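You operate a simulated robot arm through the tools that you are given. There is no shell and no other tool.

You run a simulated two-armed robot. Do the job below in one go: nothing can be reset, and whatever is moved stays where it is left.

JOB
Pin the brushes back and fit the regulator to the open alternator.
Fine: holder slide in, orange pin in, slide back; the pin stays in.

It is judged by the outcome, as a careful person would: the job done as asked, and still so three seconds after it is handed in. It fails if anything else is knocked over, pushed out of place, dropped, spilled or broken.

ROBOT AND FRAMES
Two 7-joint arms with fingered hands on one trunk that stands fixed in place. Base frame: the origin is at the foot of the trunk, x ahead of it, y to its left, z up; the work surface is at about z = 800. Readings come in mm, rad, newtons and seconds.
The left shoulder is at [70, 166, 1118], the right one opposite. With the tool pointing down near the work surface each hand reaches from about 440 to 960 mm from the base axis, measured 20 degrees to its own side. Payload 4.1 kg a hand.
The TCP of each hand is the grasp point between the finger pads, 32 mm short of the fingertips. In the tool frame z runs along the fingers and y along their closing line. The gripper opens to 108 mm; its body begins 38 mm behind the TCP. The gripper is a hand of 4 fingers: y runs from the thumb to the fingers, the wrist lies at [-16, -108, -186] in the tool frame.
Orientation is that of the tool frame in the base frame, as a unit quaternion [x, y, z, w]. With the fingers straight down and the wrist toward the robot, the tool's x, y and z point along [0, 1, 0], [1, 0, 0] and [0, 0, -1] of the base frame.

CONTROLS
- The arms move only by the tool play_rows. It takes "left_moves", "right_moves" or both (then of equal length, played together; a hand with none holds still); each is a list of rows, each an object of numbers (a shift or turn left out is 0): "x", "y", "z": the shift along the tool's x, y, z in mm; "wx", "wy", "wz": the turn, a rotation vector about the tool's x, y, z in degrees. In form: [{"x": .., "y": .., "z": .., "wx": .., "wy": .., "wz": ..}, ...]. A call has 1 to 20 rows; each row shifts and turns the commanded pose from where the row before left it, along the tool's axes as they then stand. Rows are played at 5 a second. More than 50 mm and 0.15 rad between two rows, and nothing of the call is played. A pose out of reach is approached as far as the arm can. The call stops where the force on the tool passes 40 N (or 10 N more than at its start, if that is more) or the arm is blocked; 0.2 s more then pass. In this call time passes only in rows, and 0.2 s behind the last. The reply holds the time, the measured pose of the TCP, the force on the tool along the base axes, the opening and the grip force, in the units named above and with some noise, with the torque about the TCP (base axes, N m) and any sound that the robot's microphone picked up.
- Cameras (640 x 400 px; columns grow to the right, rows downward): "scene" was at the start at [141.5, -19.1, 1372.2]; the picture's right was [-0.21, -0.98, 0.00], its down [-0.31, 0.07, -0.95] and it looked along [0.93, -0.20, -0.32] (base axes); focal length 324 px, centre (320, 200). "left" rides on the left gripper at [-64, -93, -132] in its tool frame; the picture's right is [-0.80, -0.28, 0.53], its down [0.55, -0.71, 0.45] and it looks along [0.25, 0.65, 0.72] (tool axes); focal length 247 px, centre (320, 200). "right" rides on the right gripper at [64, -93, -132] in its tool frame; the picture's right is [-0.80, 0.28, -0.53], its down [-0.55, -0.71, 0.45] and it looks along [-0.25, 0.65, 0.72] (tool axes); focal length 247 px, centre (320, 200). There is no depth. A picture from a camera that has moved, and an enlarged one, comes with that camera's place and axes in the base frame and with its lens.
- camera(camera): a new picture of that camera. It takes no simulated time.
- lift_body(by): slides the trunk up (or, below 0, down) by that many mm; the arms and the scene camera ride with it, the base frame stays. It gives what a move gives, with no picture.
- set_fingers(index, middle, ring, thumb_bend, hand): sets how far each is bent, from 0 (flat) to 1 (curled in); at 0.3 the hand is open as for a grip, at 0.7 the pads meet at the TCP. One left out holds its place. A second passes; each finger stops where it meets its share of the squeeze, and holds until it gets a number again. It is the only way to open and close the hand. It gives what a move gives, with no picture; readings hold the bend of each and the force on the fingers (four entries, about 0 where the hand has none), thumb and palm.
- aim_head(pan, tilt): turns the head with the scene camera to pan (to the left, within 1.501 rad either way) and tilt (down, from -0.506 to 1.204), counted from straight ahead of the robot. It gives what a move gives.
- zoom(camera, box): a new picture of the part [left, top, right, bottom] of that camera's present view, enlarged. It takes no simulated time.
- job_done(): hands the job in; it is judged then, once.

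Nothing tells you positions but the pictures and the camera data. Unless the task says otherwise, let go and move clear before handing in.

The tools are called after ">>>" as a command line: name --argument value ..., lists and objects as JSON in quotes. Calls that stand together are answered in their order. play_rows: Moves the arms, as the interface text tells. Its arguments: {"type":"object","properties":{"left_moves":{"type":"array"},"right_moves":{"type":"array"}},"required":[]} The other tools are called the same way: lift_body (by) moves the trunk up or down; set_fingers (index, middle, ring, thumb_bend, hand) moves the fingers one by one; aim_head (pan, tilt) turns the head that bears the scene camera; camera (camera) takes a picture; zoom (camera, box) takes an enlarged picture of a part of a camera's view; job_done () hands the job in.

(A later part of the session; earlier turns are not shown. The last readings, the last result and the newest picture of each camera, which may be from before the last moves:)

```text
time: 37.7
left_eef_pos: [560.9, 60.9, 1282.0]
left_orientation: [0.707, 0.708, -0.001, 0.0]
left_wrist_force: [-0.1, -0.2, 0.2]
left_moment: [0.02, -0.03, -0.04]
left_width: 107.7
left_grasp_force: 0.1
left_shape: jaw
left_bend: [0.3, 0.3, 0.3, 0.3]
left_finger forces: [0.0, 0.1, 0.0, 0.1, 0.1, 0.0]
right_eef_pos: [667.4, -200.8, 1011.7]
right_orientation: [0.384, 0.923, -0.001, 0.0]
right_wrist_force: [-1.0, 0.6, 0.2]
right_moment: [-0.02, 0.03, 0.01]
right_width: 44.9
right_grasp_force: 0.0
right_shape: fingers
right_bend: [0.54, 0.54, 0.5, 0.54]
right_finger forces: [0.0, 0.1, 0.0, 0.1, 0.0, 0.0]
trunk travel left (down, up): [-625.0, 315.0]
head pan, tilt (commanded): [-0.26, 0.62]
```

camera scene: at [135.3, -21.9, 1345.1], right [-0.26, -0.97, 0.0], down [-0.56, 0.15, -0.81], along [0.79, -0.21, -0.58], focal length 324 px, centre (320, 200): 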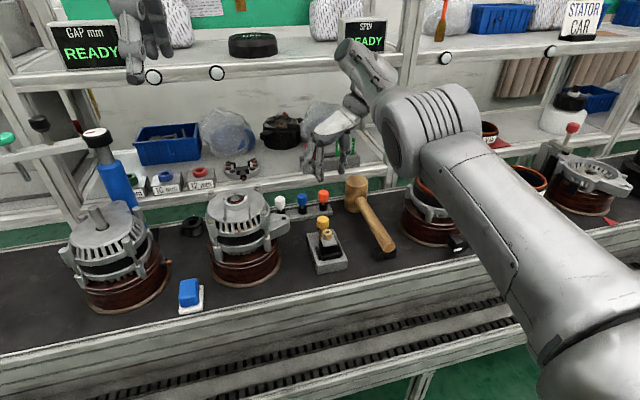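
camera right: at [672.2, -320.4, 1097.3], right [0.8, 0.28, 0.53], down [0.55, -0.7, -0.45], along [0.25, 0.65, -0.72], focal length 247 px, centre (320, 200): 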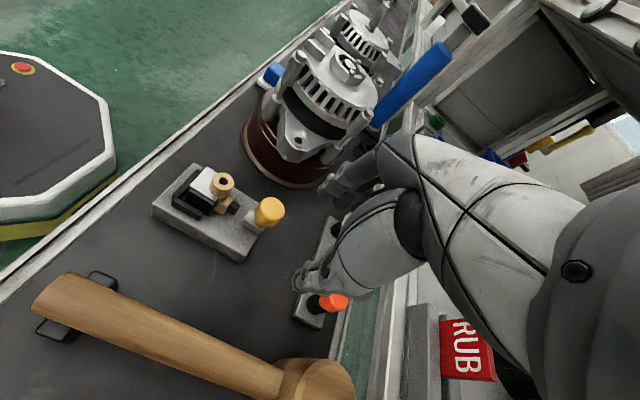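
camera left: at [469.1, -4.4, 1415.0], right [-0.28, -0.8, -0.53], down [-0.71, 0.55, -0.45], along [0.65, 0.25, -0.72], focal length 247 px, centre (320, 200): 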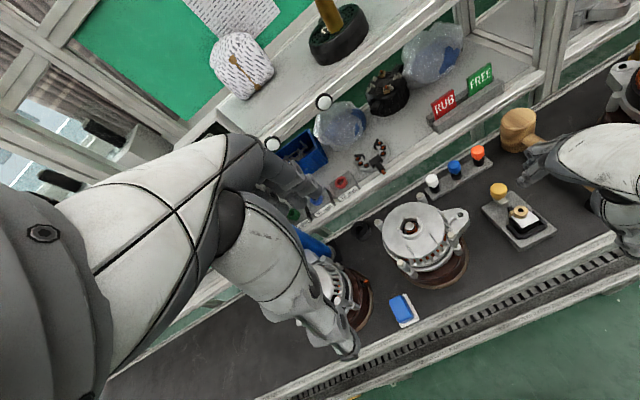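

>>> play_rows --right_moves '[{"x": -27.6, "y": 24.4, "z": 12.9}, {"x": -27.6, "y": 24.4, "z": 12.9}, {"x": -27.6, "y": 24.4, "z": 12.9}, {"x": -27.6, "y": 24.4, "z": 12.9}, {"z": 0}]'

>>> zoom --camera "scene" --box '[270, 110, 370, 230]'

>>> zoom --camera "left" --box '[430, 90, 560, 200]'

>>> zoom --camera "right" --box '[240, 150, 440, 350]'

```text
time: 38.9
left_eef_pos: [560.4, 61.8, 1282.7]
left_orientation: [0.707, 0.707, 0.001, 0.0]
left_wrist_force: [0.0, 0.0, 1.3]
left_moment: [-0.03, 0.0, 0.02]
left_width: 107.3
left_grasp_force: 0.0
left_shape: jaw
left_bend: [0.3, 0.3, 0.3, 0.3]
left_finger forces: [0.0, 0.0, 0.1, 0.1, 0.0, 0.0]
right_eef_pos: [816.3, -210.2, 958.9]
right_orientation: [0.383, 0.924, -0.001, 0.0]
right_wrist_force: [-0.4, -0.4, -0.1]
right_moment: [-0.02, -0.02, 0.01]
right_width: 44.5
right_grasp_force: 0.0
right_shape: fingers
right_bend: [0.54, 0.54, 0.5, 0.54]
right_finger forces: [0.1, 0.0, 0.0, 0.1, 0.1, 0.1]
trunk travel left (down, up): [-625.0, 315.0]
head pan, tilt (commanded): [-0.26, 0.62]
```

```text
3.33 times, centred on (320, 170) of scene
camera zoom: at [134.3, -21.1, 1345.2], right [-0.26, -0.97, 0.0], down [-0.56, 0.15, -0.81], along [0.79, -0.21, -0.58], focal length 1079 px, centre (320, 300)
```

zoom: 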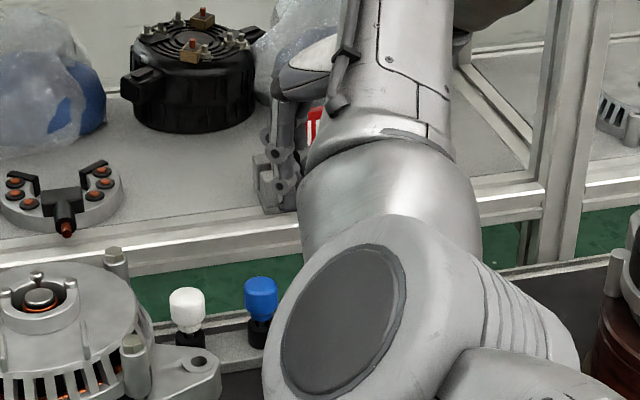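

```text
3.64 times, centred on (495, 145) of left
camera zoom: at [467.2, -4.2, 1415.6], right [-0.28, -0.8, -0.53], down [-0.71, 0.55, -0.45], along [0.65, 0.25, -0.72], focal length 898 px, centre (-316, 400)
```

zoom: 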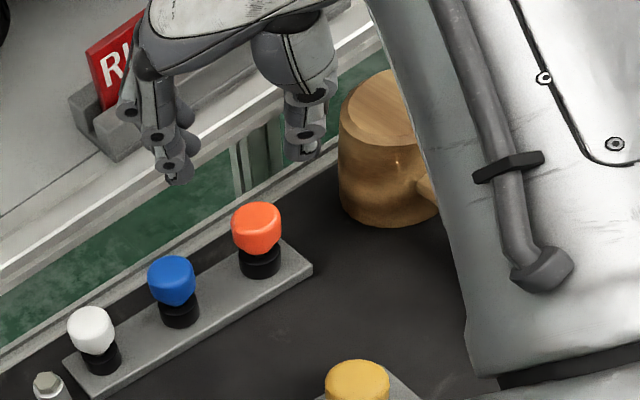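

```text
2.00 times, centred on (340, 250) of right
camera zoom: at [706.1, -230.0, 1088.8], right [0.76, -0.36, 0.53], down [-0.11, -0.89, -0.45], along [0.64, 0.28, -0.72], focal length 494 px, centre (280, 100)
```

zoom: 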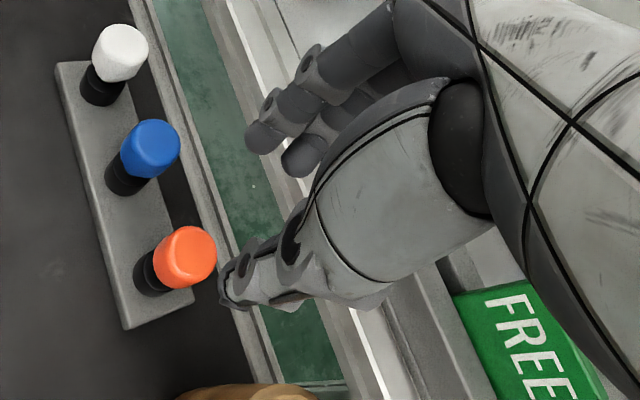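

>>> camera --camera "scene"

>>> camera --camera "left"

```text
taken
camera scene: at [134.3, -21.1, 1345.2], right [-0.26, -0.97, 0.0], down [-0.56, 0.15, -0.81], along [0.79, -0.21, -0.58], focal length 324 px, centre (320, 200)
```

scene: 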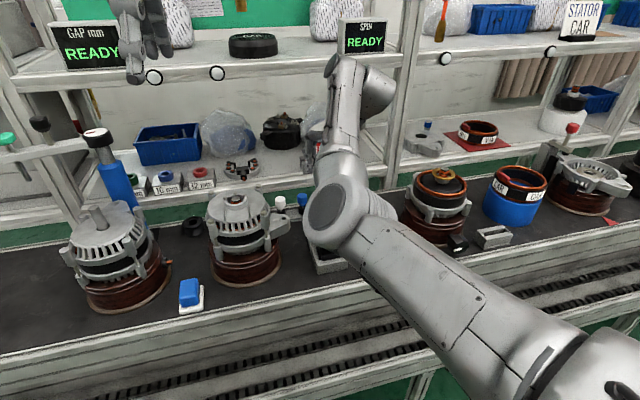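

```text
taken
camera left: at [467.2, -4.2, 1415.6], right [-0.28, -0.8, -0.53], down [-0.71, 0.55, -0.45], along [0.65, 0.25, -0.72], focal length 247 px, centre (320, 200)
```

left: 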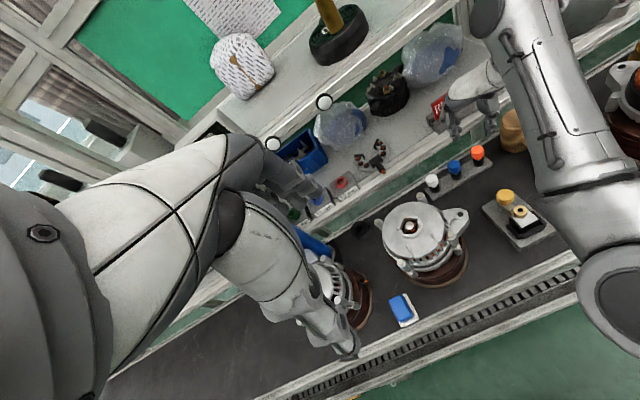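

The elbow has flipped inward, which could foul later moves. I'll flip it back: retreat, return to the 90° heading, extend to the straight limit, then move off to the right so the elbow bends outward again.

>>> play_rows --right_moves '[{"x": 26.9, "y": -26.9, "z": -8}, {"x": 26.9, "y": -26.9, "z": -8}, {"wz": -7.535}, {"wz": -7.535}, {"wz": -7.535}, {"wz": -7.535}, {"wz": -7.535}, {"wz": -7.535}, {"x": -20}, {"x": -15}]'

```text
time: 41.1
left_eef_pos: [560.5, 60.4, 1283.2]
left_orientation: [0.707, 0.707, 0.0, 0.0]
left_wrist_force: [-0.1, -0.6, -0.6]
left_moment: [-0.01, 0.03, -0.04]
left_width: 107.8
left_grasp_force: 0.1
left_shape: jaw
left_bend: [0.3, 0.3, 0.3, 0.3]
left_finger forces: [0.0, 0.0, 0.0, 0.0, 0.0, 0.0]
right_eef_pos: [773.2, -209.8, 975.0]
right_orientation: [-0.003, 1.0, 0.0, 0.0]
right_wrist_force: [0.4, 0.0, -0.7]
right_moment: [-0.01, 0.02, 0.0]
right_width: 45.0
right_grasp_force: 0.0
right_shape: fingers
right_bend: [0.54, 0.54, 0.5, 0.54]
right_finger forces: [0.0, 0.0, 0.1, 0.1, 0.0, 0.0]
trunk travel left (down, up): [-625.0, 315.0]
head pan, tilt (commanded): [-0.26, 0.62]
```

>>> play_rows --right_moves '[{"x": -10}, {"x": -8}, {"x": -8}, {"y": -8}]'

```text
time: 42.1
left_eef_pos: [560.4, 60.4, 1281.9]
left_orientation: [0.707, 0.707, 0.0, 0.0]
left_wrist_force: [1.0, 0.4, -0.6]
left_moment: [0.01, 0.03, 0.02]
left_width: 107.7
left_grasp_force: 0.1
left_shape: jaw
left_bend: [0.3, 0.3, 0.3, 0.3]
left_finger forces: [0.0, 0.1, 0.0, 0.0, 0.1, 0.0]
right_eef_pos: [789.8, -216.3, 982.0]
right_orientation: [-0.002, 1.0, 0.0, 0.007]
right_wrist_force: [-0.5, -0.4, 0.0]
right_moment: [0.0, -0.04, -0.01]
right_width: 44.8
right_grasp_force: 0.0
right_shape: fingers
right_bend: [0.54, 0.54, 0.5, 0.54]
right_finger forces: [0.0, 0.1, 0.0, 0.1, 0.0, 0.1]
right hand out of reach, approached as far as the arm can: row 2, 3, 4
trunk travel left (down, up): [-625.0, 315.0]
head pan, tilt (commanded): [-0.26, 0.62]
```

>>> play_rows --right_moves '[{"y": -8, "x": 3}, {"y": -8, "x": 3}, {"y": -8, "x": 3}]'

```text
time: 42.9
left_eef_pos: [560.8, 61.1, 1282.6]
left_orientation: [0.707, 0.707, 0.0, 0.0]
left_wrist_force: [-0.5, 0.0, -0.7]
left_moment: [0.02, 0.05, 0.01]
left_width: 107.7
left_grasp_force: 0.1
left_shape: jaw
left_bend: [0.3, 0.3, 0.3, 0.3]
left_finger forces: [0.0, 0.0, 0.0, 0.0, 0.1, 0.0]
right_eef_pos: [782.3, -238.4, 985.8]
right_orientation: [-0.002, 1.0, -0.001, 0.0]
right_wrist_force: [0.2, -0.1, 0.4]
right_moment: [0.0, 0.02, 0.04]
right_width: 45.0
right_grasp_force: 0.0
right_shape: fingers
right_bend: [0.54, 0.54, 0.5, 0.54]
right_finger forces: [0.0, 0.1, 0.1, 0.0, 0.0, 0.0]
trunk travel left (down, up): [-625.0, 315.0]
head pan, tilt (commanded): [-0.26, 0.62]
```

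>>> play_rows --right_moves '[{"y": -8, "x": 4}, {"y": -8, "x": 6}, {"y": -4, "x": 10}, {"x": 12}, {"x": 15}, {"x": 20}]'

>>> camera --camera "scene"

```text
time: 44.3
left_eef_pos: [559.2, 62.2, 1282.3]
left_orientation: [0.707, 0.707, 0.0, 0.0]
left_wrist_force: [0.3, 0.3, -0.4]
left_moment: [-0.02, -0.05, 0.01]
left_width: 107.6
left_grasp_force: 0.1
left_shape: jaw
left_bend: [0.3, 0.3, 0.3, 0.3]
left_finger forces: [0.0, 0.0, 0.1, 0.0, 0.1, 0.0]
right_eef_pos: [714.4, -260.0, 985.2]
right_orientation: [-0.003, 1.0, -0.002, 0.0]
right_wrist_force: [0.9, 0.5, -0.4]
right_moment: [-0.04, -0.01, 0.02]
right_width: 44.6
right_grasp_force: 0.1
right_shape: fingers
right_bend: [0.54, 0.54, 0.5, 0.54]
right_finger forces: [0.1, 0.0, 0.1, 0.0, 0.0, 0.0]
trunk travel left (down, up): [-625.0, 315.0]
head pan, tilt (commanded): [-0.26, 0.62]
```

```text
taken
camera scene: at [134.3, -21.0, 1345.2], right [-0.26, -0.97, 0.0], down [-0.56, 0.15, -0.81], along [0.79, -0.21, -0.58], focal length 324 px, centre (320, 200)
```

scene: 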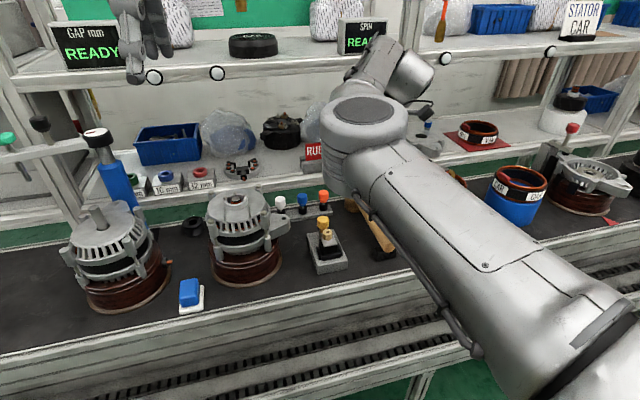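

>>> play_rows --right_moves '[{"x": 22, "y": -10, "z": -8}, {"x": 22, "y": -10, "z": -8}, {"x": 10, "y": 10}]'

>>> camera --camera "scene"

>>> camera --camera "left"

```text
time: 45.1
left_eef_pos: [561.4, 61.7, 1282.6]
left_orientation: [0.707, 0.707, 0.0, 0.0]
left_wrist_force: [0.2, 0.3, 0.3]
left_moment: [0.01, 0.0, 0.0]
left_width: 107.4
left_grasp_force: 0.2
left_shape: jaw
left_bend: [0.3, 0.3, 0.3, 0.3]
left_finger forces: [0.0, 0.0, 0.1, 0.0, 0.0, 0.0]
right_eef_pos: [661.3, -267.8, 1002.7]
right_orientation: [-0.002, 1.0, -0.001, 0.0]
right_wrist_force: [0.0, -0.2, 0.2]
right_moment: [0.0, 0.0, 0.0]
right_width: 44.6
right_grasp_force: 0.0
right_shape: fingers
right_bend: [0.54, 0.54, 0.5, 0.54]
right_finger forces: [0.0, 0.0, 0.1, 0.0, 0.0, 0.0]
trunk travel left (down, up): [-625.0, 315.0]
head pan, tilt (commanded): [-0.26, 0.62]
```

```text
taken
camera scene: at [135.5, -21.0, 1345.0], right [-0.26, -0.97, 0.0], down [-0.56, 0.15, -0.81], along [0.79, -0.21, -0.58], focal length 324 px, centre (320, 200)
```

scene: 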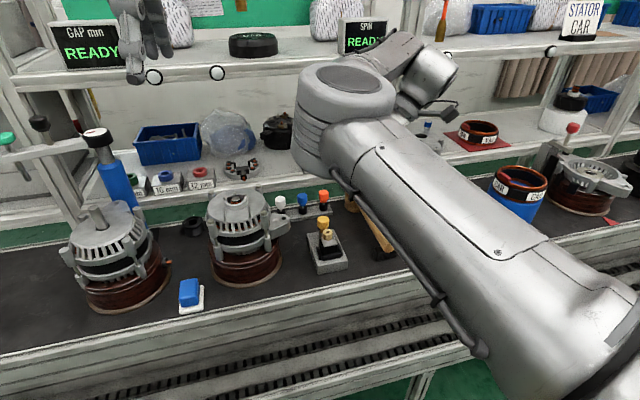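

```text
taken
camera left: at [468.5, -4.1, 1415.1], right [-0.28, -0.8, -0.53], down [-0.71, 0.55, -0.45], along [0.65, 0.25, -0.72], focal length 247 px, centre (320, 200)
```

left: 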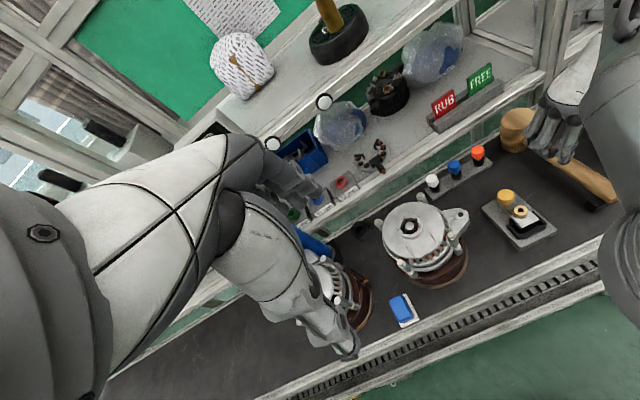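

The elbow is now high and inward. That's workable for the pin, and the left arm can do the regulator transfer later. I'm turning to the 45° heading and going back above the orange pin.

>>> play_rows --right_moves '[{"wz": 7.5}, {"wz": 7.5}, {"wz": 7.5}, {"wz": 7.5}, {"wz": 7.5}, {"wz": 7.5}, {"x": -13.5, "y": 30, "z": 8.6}, {"x": -13.5, "y": 30, "z": 8.6}, {"x": -13.5, "y": 30, "z": 8.6}, {"x": -13.5, "y": 30, "z": 8.6}, {"x": -13.5, "y": 29.8, "z": 8.6}, {"z": 0}]'

>>> zoom --camera "scene" --box '[270, 110, 370, 230]'

>>> zoom --camera "left" --box '[430, 90, 560, 200]'

>>> zoom --camera "right" --box '[240, 150, 440, 350]'

>>> camera --camera "scene"

```text
time: 47.7
left_eef_pos: [561.2, 61.8, 1281.9]
left_orientation: [0.707, 0.707, 0.0, 0.0]
left_wrist_force: [-0.7, 0.8, -0.4]
left_moment: [-0.01, 0.02, 0.01]
left_width: 107.8
left_grasp_force: 0.1
left_shape: jaw
left_bend: [0.3, 0.3, 0.3, 0.3]
left_finger forces: [0.0, 0.0, 0.0, 0.0, 0.1, 0.1]
right_eef_pos: [818.2, -208.8, 958.2]
right_orientation: [0.382, 0.924, -0.001, 0.0]
right_wrist_force: [0.0, 0.0, 0.1]
right_moment: [-0.04, -0.04, 0.01]
right_width: 44.7
right_grasp_force: 0.1
right_shape: fingers
right_bend: [0.54, 0.54, 0.5, 0.54]
right_finger forces: [0.0, 0.1, 0.0, 0.0, 0.0, 0.0]
trunk travel left (down, up): [-625.0, 315.0]
head pan, tilt (commanded): [-0.26, 0.62]
```

```text
3.33 times, centred on (320, 170) of scene
camera zoom: at [134.7, -21.6, 1345.1], right [-0.26, -0.97, 0.0], down [-0.56, 0.15, -0.81], along [0.79, -0.21, -0.58], focal length 1079 px, centre (320, 300)
```

zoom: 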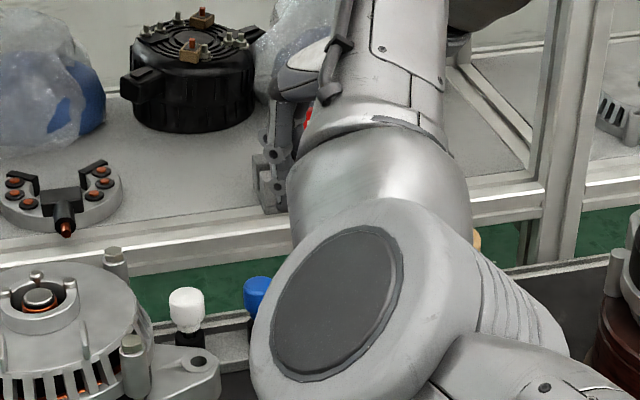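

```text
3.64 times, centred on (495, 145) of left
camera zoom: at [467.6, -4.7, 1415.4], right [-0.28, -0.8, -0.53], down [-0.71, 0.55, -0.45], along [0.65, 0.25, -0.72], focal length 898 px, centre (-316, 400)
```

zoom: 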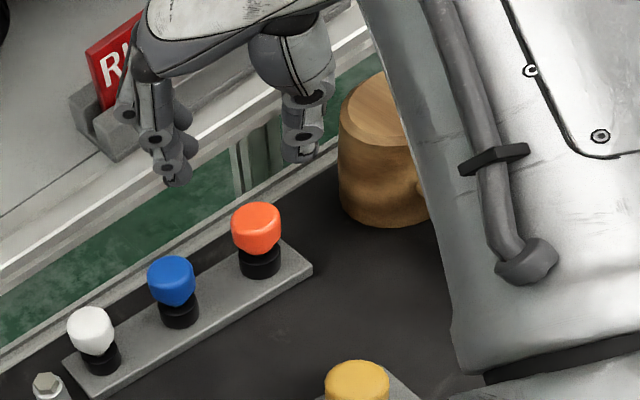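

```text
2.00 times, centred on (340, 250) of right
camera zoom: at [706.4, -229.4, 1088.2], right [0.77, -0.36, 0.53], down [-0.11, -0.89, -0.45], along [0.63, 0.28, -0.72], focal length 494 px, centre (280, 100)
```

zoom: 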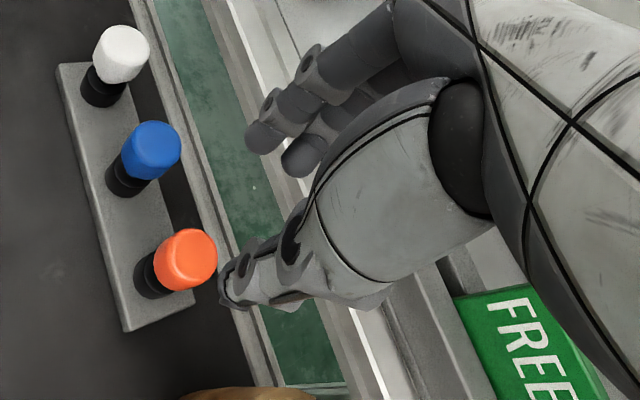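

```text
taken
camera scene: at [134.7, -21.6, 1345.1], right [-0.26, -0.97, 0.0], down [-0.56, 0.15, -0.81], along [0.79, -0.21, -0.58], focal length 324 px, centre (320, 200)
```

scene: 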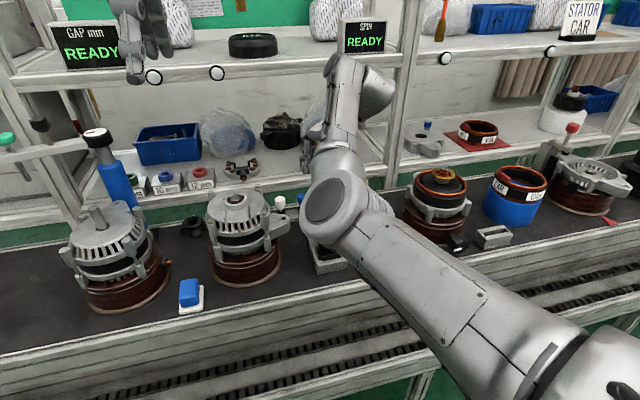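

Finger and knob positions agree to about 2 mm. I'm applying a small correction and lowering around the orange knob.

>>> play_rows --right_moves '[{"x": 1.8, "y": -3.2}, {"z": 20}, {"z": 20}, {"z": 20}, {"z": 10}, {"z": 10}]'

>>> zoom --camera "left" --box '[440, 110, 540, 200]'

>>> zoom --camera "right" --box '[240, 150, 440, 350]'

```text
time: 49.1
left_eef_pos: [561.7, 60.4, 1282.7]
left_orientation: [0.707, 0.707, 0.0, 0.0]
left_wrist_force: [0.9, -0.4, 0.0]
left_moment: [0.0, 0.0, -0.01]
left_width: 107.6
left_grasp_force: 0.1
left_shape: jaw
left_bend: [0.3, 0.3, 0.3, 0.3]
left_finger forces: [0.1, 0.1, 0.0, 0.0, 0.0, 0.0]
right_eef_pos: [812.7, -212.0, 876.6]
right_orientation: [0.381, 0.925, -0.002, 0.0]
right_wrist_force: [-0.1, -0.3, -0.3]
right_moment: [-0.01, 0.01, 0.03]
right_width: 44.9
right_grasp_force: 0.2
right_shape: fingers
right_bend: [0.54, 0.54, 0.5, 0.54]
right_finger forces: [0.0, 0.0, 0.0, 0.1, 0.0, 0.0]
trunk travel left (down, up): [-625.0, 315.0]
head pan, tilt (commanded): [-0.26, 0.62]
```

```text
4.44 times, centred on (490, 155) of left
camera zoom: at [468.4, -5.2, 1415.2], right [-0.28, -0.8, -0.53], down [-0.71, 0.55, -0.45], along [0.65, 0.25, -0.72], focal length 1098 px, centre (-436, 400)
```

zoom: 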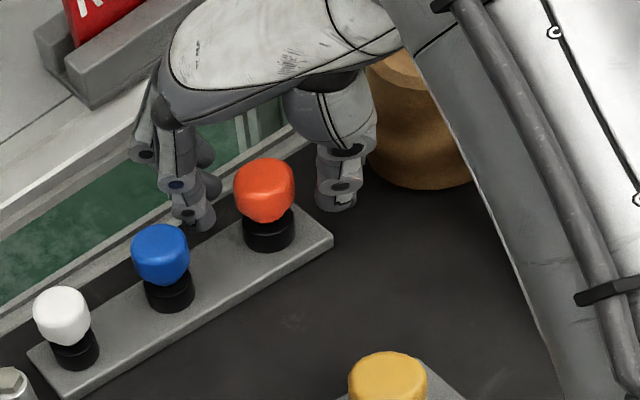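

```text
2.00 times, centred on (340, 250) of right
camera zoom: at [702.5, -232.8, 1007.5], right [0.77, -0.36, 0.53], down [-0.11, -0.89, -0.45], along [0.63, 0.28, -0.72], focal length 494 px, centre (280, 100)
```

zoom: 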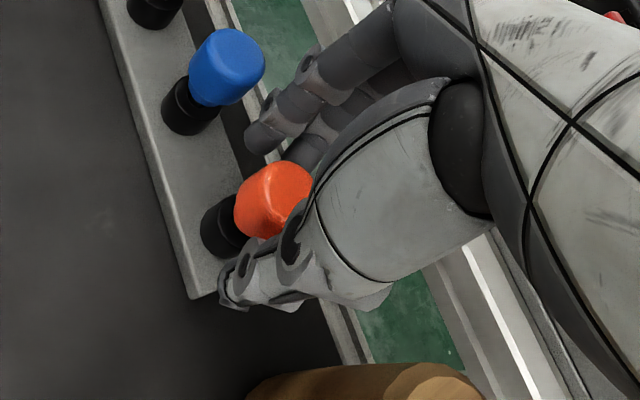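

>>> play_rows --right_moves '[{"x": -1, "y": 3}, {"z": 0}]'

>>> set_fingers --hand "right" --index 0.7 --middle 0.7 --thumb_bend 0.7

>>> zoom --camera "left" --box '[440, 110, 540, 200]'

>>> zoom --camera "right" --box '[240, 150, 440, 350]'

```text
time: 49.7
left_eef_pos: [561.6, 61.0, 1281.6]
left_orientation: [0.707, 0.707, 0.0, 0.0]
left_wrist_force: [0.1, 0.2, -0.1]
left_moment: [0.01, 0.01, 0.0]
left_width: 107.7
left_grasp_force: 0.0
left_shape: jaw
left_bend: [0.3, 0.3, 0.3, 0.3]
left_finger forces: [0.0, 0.0, 0.0, 0.1, 0.0, 0.0]
right_eef_pos: [815.9, -210.3, 876.7]
right_orientation: [0.381, 0.925, -0.001, 0.001]
right_wrist_force: [0.5, 0.6, -1.5]
right_moment: [0.02, 0.0, 0.0]
right_width: 44.8
right_grasp_force: 0.0
right_shape: fingers
right_bend: [0.54, 0.54, 0.5, 0.54]
right_finger forces: [0.1, 0.0, 0.0, 0.0, 0.1, 0.0]
trunk travel left (down, up): [-625.0, 315.0]
head pan, tilt (commanded): [-0.26, 0.62]
```

```text
time: 50.7
left_eef_pos: [560.1, 60.2, 1283.0]
left_orientation: [0.707, 0.708, 0.001, -0.001]
left_wrist_force: [-0.1, 0.1, -0.4]
left_moment: [-0.01, -0.01, 0.01]
left_width: 107.5
left_grasp_force: 0.1
left_shape: jaw
left_bend: [0.3, 0.3, 0.3, 0.3]
left_finger forces: [0.0, 0.0, 0.0, 0.0, 0.1, 0.0]
right_eef_pos: [816.1, -210.1, 878.5]
right_orientation: [0.381, 0.925, -0.002, 0.001]
right_wrist_force: [1.0, -0.9, -0.4]
right_moment: [-0.02, 0.01, 0.0]
right_width: 21.4
right_grasp_force: 7.3
right_shape: fingers
right_bend: [0.65, 0.66, 0.5, 0.62]
right_finger forces: [3.3, 4.5, 0.1, 0.0, 7.7, 0.0]
trunk travel left (down, up): [-625.0, 315.0]
head pan, tilt (commanded): [-0.26, 0.62]
```

```text
4.44 times, centred on (490, 155) of left
camera zoom: at [468.3, -5.0, 1415.2], right [-0.28, -0.8, -0.53], down [-0.71, 0.55, -0.45], along [0.65, 0.25, -0.72], focal length 1098 px, centre (-436, 400)
```

zoom: 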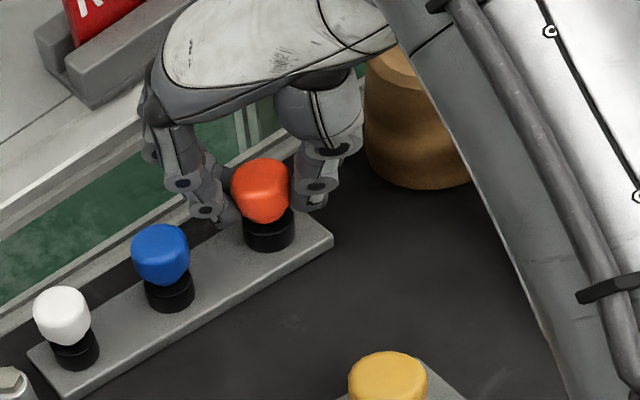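

```text
2.00 times, centred on (340, 250) of right
camera zoom: at [705.2, -231.2, 1007.9], right [0.77, -0.36, 0.53], down [-0.11, -0.89, -0.45], along [0.63, 0.28, -0.72], focal length 494 px, centre (280, 100)
```

zoom: 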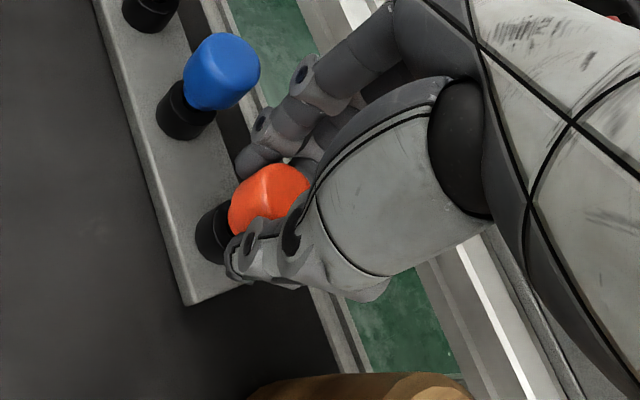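

The grip is balanced, at about 7.5 N from the thumb against index and middle. I'm lifting the pin straight up out of the rack.

>>> play_rows --right_moves '[{"z": -4}, {"z": -6}, {"z": -8}, {"z": -10}, {"z": -12}]'

>>> zoom --camera "left" --box '[440, 110, 540, 200]'

>>> zoom --camera "right" --box '[240, 150, 440, 350]'

```text
time: 51.9
left_eef_pos: [560.7, 60.9, 1281.8]
left_orientation: [0.707, 0.707, 0.0, 0.0]
left_wrist_force: [0.1, 0.0, -0.7]
left_moment: [-0.01, -0.01, 0.01]
left_width: 107.7
left_grasp_force: 0.0
left_shape: jaw
left_bend: [0.3, 0.3, 0.3, 0.3]
left_finger forces: [0.1, 0.1, 0.1, 0.0, 0.0, 0.0]
right_eef_pos: [815.3, -209.8, 916.8]
right_orientation: [0.381, 0.925, -0.001, 0.0]
right_wrist_force: [0.0, 0.5, -0.2]
right_moment: [0.02, 0.0, 0.06]
right_width: 21.3
right_grasp_force: 7.0
right_shape: fingers
right_bend: [0.65, 0.66, 0.5, 0.62]
right_finger forces: [3.3, 4.3, 0.0, 0.0, 7.7, 0.1]
trunk travel left (down, up): [-625.0, 315.0]
head pan, tilt (commanded): [-0.26, 0.62]
```

```text
4.44 times, centred on (490, 155) of left
camera zoom: at [468.1, -4.9, 1415.3], right [-0.28, -0.8, -0.53], down [-0.71, 0.55, -0.45], along [0.65, 0.25, -0.72], focal length 1098 px, centre (-436, 400)
```

zoom: 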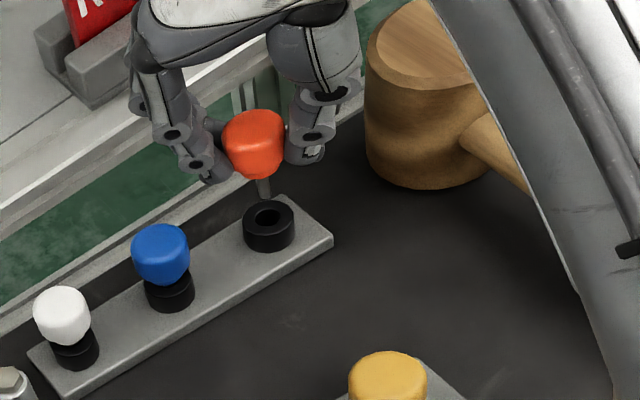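

```text
2.00 times, centred on (340, 250) of right
camera zoom: at [705.2, -230.9, 1048.2], right [0.77, -0.36, 0.53], down [-0.11, -0.89, -0.45], along [0.63, 0.28, -0.72], focal length 494 px, centre (280, 100)
```

zoom: 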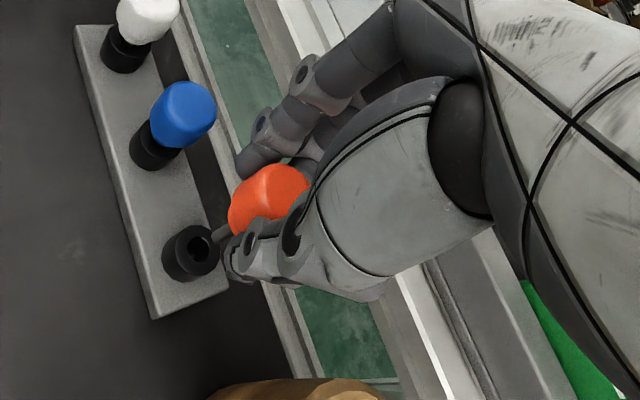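

The pin is out, with a thin shaft about 22 mm long. I'm carrying it up and back toward the jig.

>>> play_rows --right_moves '[{"z": -30}, {"x": 13.4, "y": -19.1, "z": -12.6}, {"x": 13.4, "y": -19.1, "z": -12.6}, {"x": 13.4, "y": -19.1, "z": -12.6}, {"x": 13.4, "y": -19.1, "z": -12.6}, {"x": 13.4, "y": -19.1, "z": -12.6}]'

>>> camera --camera "scene"

>>> camera --camera "right"

```text
time: 53.3
left_eef_pos: [559.5, 61.3, 1283.1]
left_orientation: [0.707, 0.707, 0.0, 0.0]
left_wrist_force: [0.8, 0.2, -1.1]
left_moment: [0.0, 0.0, 0.04]
left_width: 107.7
left_grasp_force: 0.0
left_shape: jaw
left_bend: [0.3, 0.3, 0.3, 0.3]
left_finger forces: [0.0, 0.1, 0.1, 0.0, 0.0, 0.1]
right_eef_pos: [699.5, -230.2, 1009.3]
right_orientation: [0.38, 0.925, -0.002, 0.0]
right_wrist_force: [-0.7, -0.5, 0.0]
right_moment: [0.02, 0.0, -0.01]
right_width: 20.8
right_grasp_force: 7.4
right_shape: fingers
right_bend: [0.65, 0.66, 0.5, 0.62]
right_finger forces: [3.3, 4.7, 0.0, 0.0, 7.6, 0.1]
trunk travel left (down, up): [-625.0, 315.0]
head pan, tilt (commanded): [-0.26, 0.62]
```

```text
taken
camera scene: at [134.3, -21.7, 1345.2], right [-0.26, -0.97, 0.0], down [-0.56, 0.15, -0.81], along [0.79, -0.21, -0.58], focal length 324 px, centre (320, 200)
```

scene: 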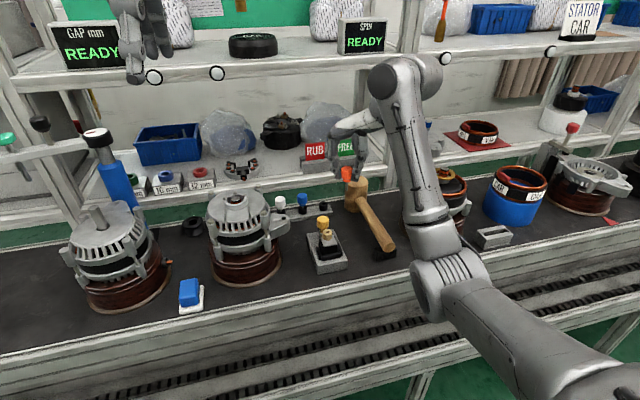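

```text
taken
camera right: at [588.8, -251.6, 1140.7], right [0.77, -0.36, 0.53], down [-0.11, -0.89, -0.45], along [0.63, 0.29, -0.72], focal length 247 px, centre (320, 200)
```

right: 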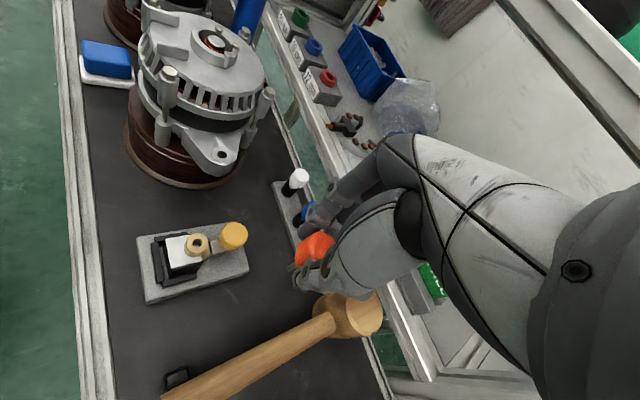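

The right elbow is in a good place at this heading. Now I'll bring the left hand around so its camera watches the jig from the left side.

>>> play_rows --left_moves '[{"wz": 8.2}, {"wz": 8.2}, {"wz": 8.2}, {"wz": 8.2}, {"wz": 8.2}, {"wz": 8.2}, {"wz": 8.2}, {"wz": 8.2}, {"wz": 8.2}, {"wz": 8.2}, {"wz": 8.0}, {"x": 9, "y": 11, "z": 40}, {"x": 9, "y": 11, "z": 40}, {"x": 9, "y": 11, "z": 40}, {"x": 9, "y": 11, "z": 40}, {"x": 9, "y": 11, "z": 40}]'

>>> camera --camera "left"

>>> camera --camera "scene"

```text
time: 56.7
left_eef_pos: [586.9, 54.6, 1201.8]
left_orientation: [0.944, 0.329, -0.002, 0.0]
left_wrist_force: [-0.6, 0.4, 0.6]
left_moment: [0.02, -0.01, 0.04]
left_width: 107.9
left_grasp_force: 0.2
left_shape: jaw
left_bend: [0.3, 0.3, 0.3, 0.3]
left_finger forces: [0.0, 0.2, 0.1, 0.0, 0.1, 0.0]
left hand out of reach, approached as far as the arm can: row 7, 8, 9, 10, 11, 14, 15, 16
right_eef_pos: [700.6, -230.5, 1009.7]
right_orientation: [0.381, 0.925, 0.0, 0.001]
right_wrist_force: [-0.1, -0.5, 0.1]
right_moment: [0.0, 0.0, -0.01]
right_width: 20.9
right_grasp_force: 7.8
right_shape: fingers
right_bend: [0.65, 0.66, 0.5, 0.62]
right_finger forces: [3.3, 4.7, 0.1, 0.1, 7.5, 0.0]
trunk travel left (down, up): [-625.0, 315.0]
head pan, tilt (commanded): [-0.26, 0.62]
```

```text
taken
camera left: at [480.7, 85.9, 1334.7], right [-0.8, -0.27, -0.53], down [-0.01, 0.89, -0.45], along [0.6, -0.36, -0.72], focal length 247 px, centre (320, 200)
```

left: 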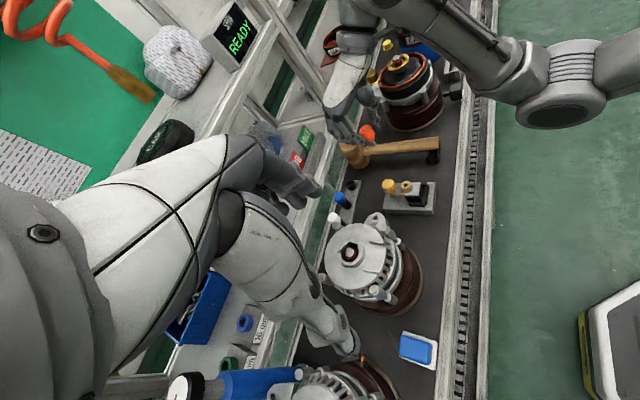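

```text
taken
camera scene: at [135.0, -21.8, 1345.1], right [-0.26, -0.97, 0.0], down [-0.56, 0.15, -0.81], along [0.79, -0.21, -0.58], focal length 324 px, centre (320, 200)
```

scene: 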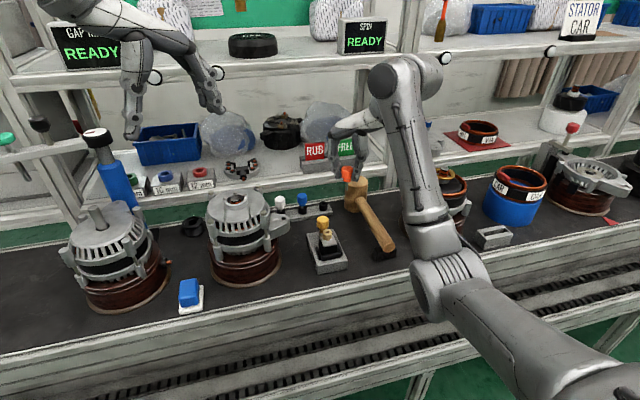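

>>> play_rows --left_moves '[{"z": 40}, {"z": 40}, {"z": 30}, {"wz": 7}, {"wz": 7}, {"wz": 7}, {"wz": 7}, {"wz": 7}]'

>>> camera --camera "left"

```text
time: 58.5
left_eef_pos: [589.0, 55.0, 1092.0]
left_orientation: [0.945, 0.326, 0.0, -0.001]
left_wrist_force: [0.3, -0.2, 0.4]
left_moment: [-0.01, 0.04, 0.02]
left_width: 108.0
left_grasp_force: 0.0
left_shape: jaw
left_bend: [0.3, 0.3, 0.3, 0.3]
left_finger forces: [0.0, 0.0, 0.1, 0.0, 0.0, 0.0]
left hand out of reach, approached as far as the arm can: row 4, 5, 6, 7, 8
right_eef_pos: [699.6, -232.1, 1009.2]
right_orientation: [0.381, 0.925, -0.002, 0.0]
right_wrist_force: [-0.4, -0.4, -0.1]
right_moment: [0.01, 0.0, -0.01]
right_width: 21.0
right_grasp_force: 7.7
right_shape: fingers
right_bend: [0.65, 0.66, 0.5, 0.62]
right_finger forces: [3.3, 4.7, 0.0, 0.0, 7.5, 0.0]
trunk travel left (down, up): [-625.0, 315.0]
head pan, tilt (commanded): [-0.26, 0.62]
```

```text
taken
camera left: at [480.5, 87.0, 1225.1], right [-0.8, -0.27, -0.53], down [0.0, 0.89, -0.45], along [0.6, -0.36, -0.72], focal length 247 px, centre (320, 200)
```

left: 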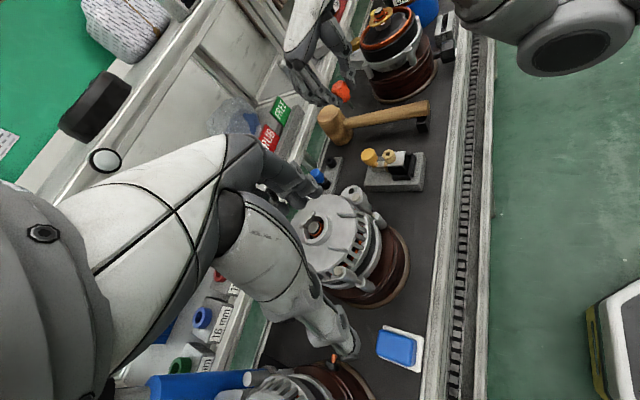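

The left wrist won't turn further, but this camera pose already sees the jig well from the left. I'm taking precise measurements of the boss hole and the pin tip.

>>> zoom --camera "left" --box '[355, 135, 435, 195]'

>>> zoom --camera "left" --box '[280, 40, 380, 120]'

>>> zoom --camera "scene" --box '[300, 205, 360, 275]'

>>> zoom --camera "scene" --box '[310, 130, 390, 200]'

>>> zoom --camera "right" --box '[130, 210, 260, 310]'

>>> zoom --camera "right" --box '[270, 190, 370, 310]'

```text
6.67 times, centred on (395, 165) of left
camera zoom: at [480.5, 87.0, 1225.1], right [-0.8, -0.27, -0.53], down [0.0, 0.89, -0.45], along [0.6, -0.36, -0.72], focal length 1646 px, centre (-180, 433)
```

zoom: 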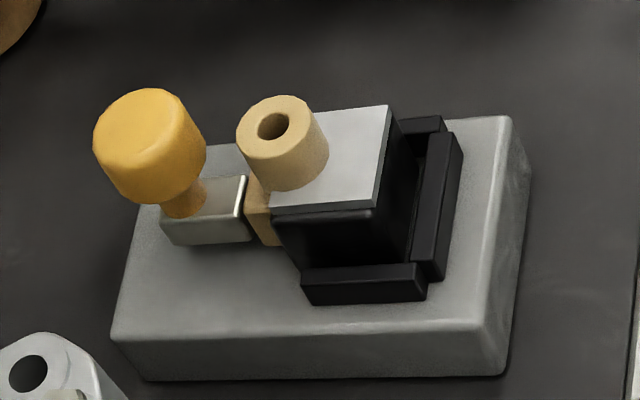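

```text
5.00 times, centred on (330, 80) of left
camera zoom: at [480.5, 87.0, 1225.1], right [-0.8, -0.27, -0.53], down [0.0, 0.89, -0.45], along [0.6, -0.36, -0.72], focal length 1235 px, centre (270, 800)
```

zoom: 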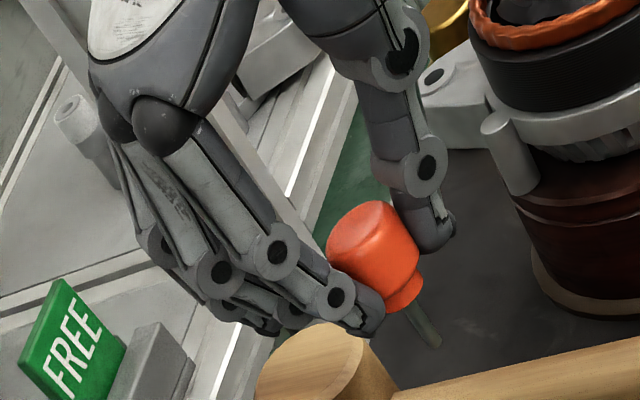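

```text
5.71 times, centred on (330, 240) of scene
camera zoom: at [135.3, -21.9, 1345.0], right [-0.26, -0.97, 0.0], down [-0.56, 0.15, -0.81], along [0.79, -0.21, -0.58], focal length 1849 px, centre (263, -29)
```

zoom: 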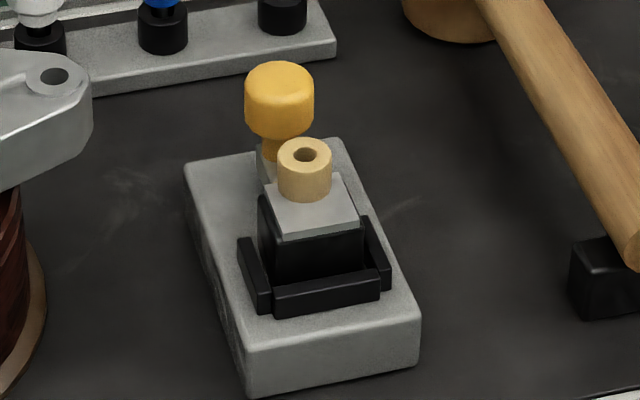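

```text
5.71 times, centred on (350, 165) of scene
camera zoom: at [135.3, -21.9, 1345.0], right [-0.26, -0.97, 0.0], down [-0.56, 0.15, -0.81], along [0.79, -0.21, -0.58], focal length 1849 px, centre (149, 400)
```

zoom: 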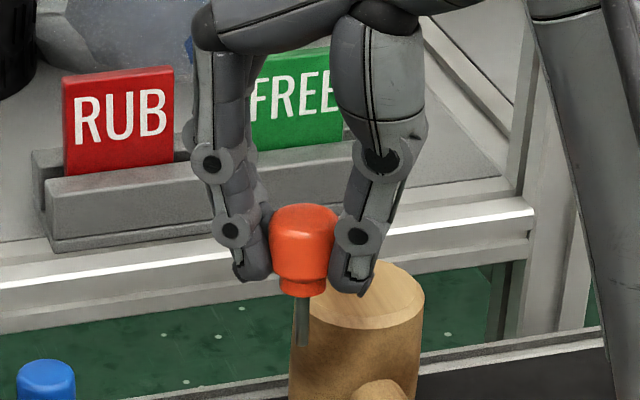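

```text
4.00 times, centred on (195, 260) of right
camera zoom: at [589.9, -252.3, 1140.4], right [0.77, -0.36, 0.53], down [-0.11, -0.89, -0.45], along [0.63, 0.28, -0.72], focal length 988 px, centre (820, -40)
```

zoom: 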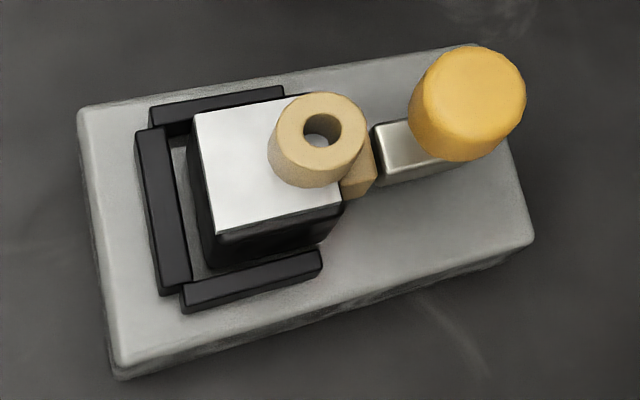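

```text
3.33 times, centred on (320, 250) of right
camera zoom: at [589.9, -252.3, 1140.4], right [0.77, -0.36, 0.53], down [-0.11, -0.89, -0.45], along [0.63, 0.28, -0.72], focal length 823 px, centre (320, 33)
```

zoom: 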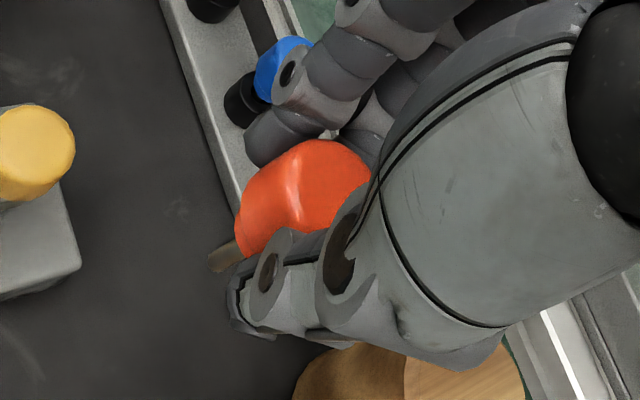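

>>> zoom --camera "left" --box '[340, 80, 370, 112]'

>>> zoom --camera "scene" --box '[335, 160, 365, 195]'

>>> zoom --camera "scene" --box '[315, 210, 345, 240]'

>>> zoom --camera "left" --box '[380, 140, 410, 170]'

```text
12.50 times, centred on (355, 96) of left
camera zoom: at [480.5, 87.0, 1225.1], right [-0.8, -0.27, -0.53], down [0.0, 0.89, -0.45], along [0.6, -0.36, -0.72], focal length 3087 px, centre (-118, 1500)
```

zoom: 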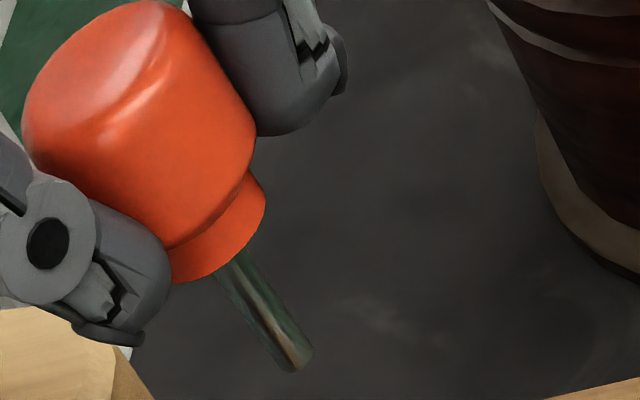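

```text
11.43 times, centred on (350, 178) of scene
camera zoom: at [135.3, -21.9, 1345.0], right [-0.26, -0.97, 0.0], down [-0.56, 0.15, -0.81], along [0.79, -0.21, -0.58], focal length 3698 px, centre (-23, 457)
```

zoom: 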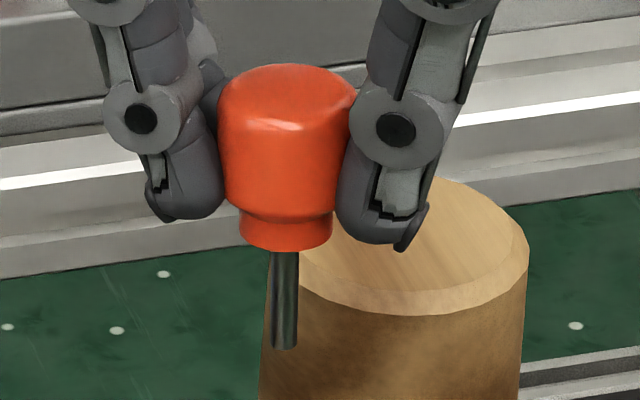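

```text
13.33 times, centred on (330, 225) of scene
camera zoom: at [135.3, -21.9, 1345.0], right [-0.26, -0.97, 0.0], down [-0.56, 0.15, -0.81], along [0.79, -0.21, -0.58], focal length 4314 px, centre (187, -133)
```

zoom: 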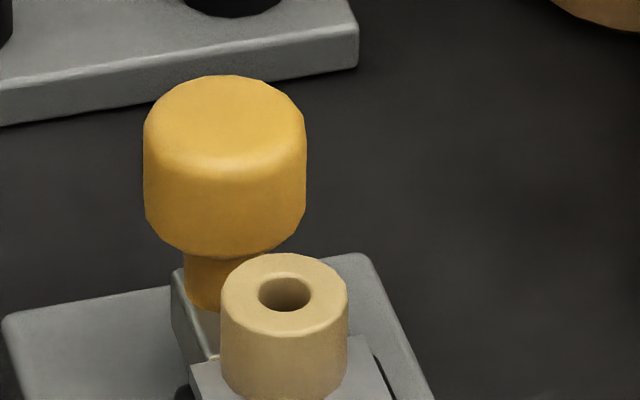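

```text
13.33 times, centred on (395, 155) of left
camera zoom: at [480.5, 87.0, 1225.1], right [-0.8, -0.27, -0.53], down [0.0, 0.89, -0.45], along [0.6, -0.36, -0.72], focal length 3293 px, centre (-680, 800)
```

zoom: 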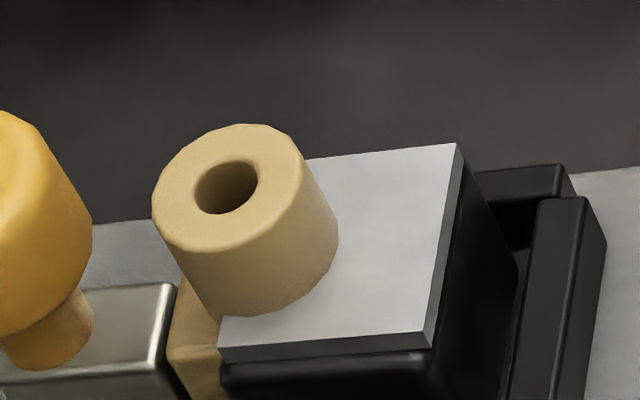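

The pin hangs nearly plumb, tilted about 2.6° at most, with its tip about 68 mm below the TCP. I'm turning to a 70° heading so the fingers will clear the yellow knob, then moving to about 30 mm above the boss hole.

>>> play_rows --right_moves '[{"wz": -6.25}, {"wz": -6.25}, {"wz": -6.25}, {"wz": -6.25}, {"x": 25.1, "y": 11.8, "z": 9.7}, {"x": 25.1, "y": 11.8, "z": 9.7}, {"x": 25.1, "y": 11.8, "z": 9.7}, {"z": 0}]'

>>> camera --camera "scene"

>>> zoom --camera "left" --box '[360, 90, 440, 180]'

>>> zoom --camera "right" --box '[220, 190, 380, 310]'

>>> zoom --camera "scene" --box '[300, 190, 360, 250]'

```text
time: 60.3
left_eef_pos: [588.8, 54.6, 1092.0]
left_orientation: [0.945, 0.327, 0.001, 0.0]
left_wrist_force: [-0.4, 0.2, 0.3]
left_moment: [-0.01, -0.02, 0.02]
left_width: 107.8
left_grasp_force: 0.1
left_shape: jaw
left_bend: [0.3, 0.3, 0.3, 0.3]
left_finger forces: [0.0, 0.0, 0.0, 0.1, 0.1, 0.1]
right_eef_pos: [643.3, -172.3, 981.2]
right_orientation: [0.172, 0.985, 0.0, -0.001]
right_wrist_force: [0.4, 1.1, -0.5]
right_moment: [0.01, -0.02, 0.0]
right_width: 20.7
right_grasp_force: 7.7
right_shape: fingers
right_bend: [0.65, 0.66, 0.5, 0.62]
right_finger forces: [3.2, 4.7, 0.0, 0.0, 7.4, 0.0]
trunk travel left (down, up): [-625.0, 315.0]
head pan, tilt (commanded): [-0.26, 0.62]
```

```text
taken
camera scene: at [135.5, -22.0, 1345.0], right [-0.26, -0.97, 0.0], down [-0.56, 0.15, -0.81], along [0.79, -0.21, -0.58], focal length 324 px, centre (320, 200)
```

scene: 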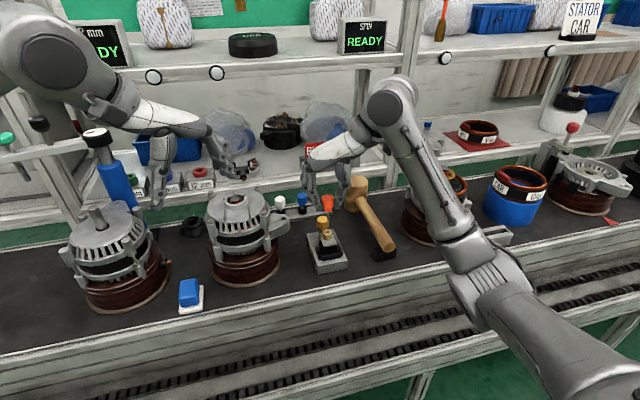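

```text
4.44 times, centred on (400, 135) of left
camera zoom: at [480.7, 86.9, 1225.0], right [-0.8, -0.27, -0.53], down [0.0, 0.89, -0.45], along [0.6, -0.36, -0.72], focal length 1098 px, centre (-36, 489)
```

zoom: 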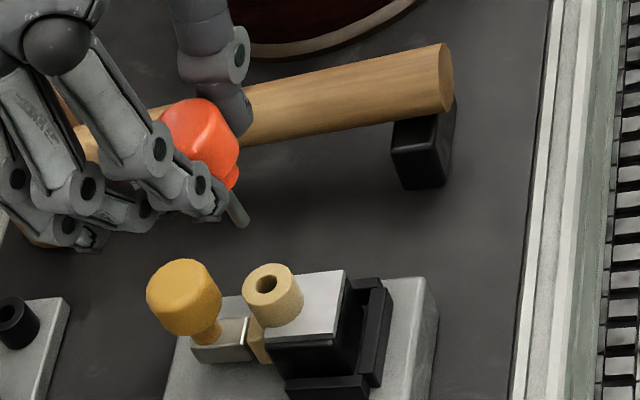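

```text
3.33 times, centred on (300, 250) of right
camera zoom: at [551.2, -237.9, 1113.1], right [0.85, 0.0, 0.53], down [0.28, -0.85, -0.45], along [0.45, 0.53, -0.72], focal length 823 px, centre (387, 33)
```

zoom: 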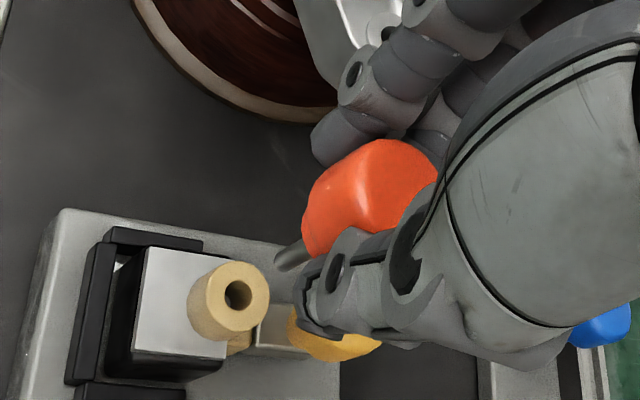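

```text
6.67 times, centred on (330, 220) of scene
camera zoom: at [135.5, -22.0, 1345.0], right [-0.26, -0.97, 0.0], down [-0.56, 0.15, -0.81], along [0.79, -0.21, -0.58], focal length 2157 px, centre (253, 67)
```

zoom: 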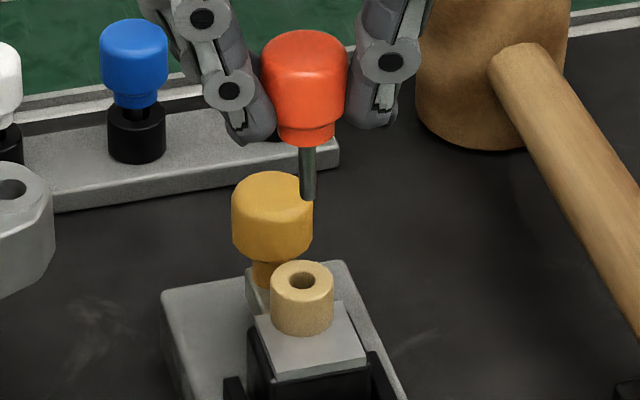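

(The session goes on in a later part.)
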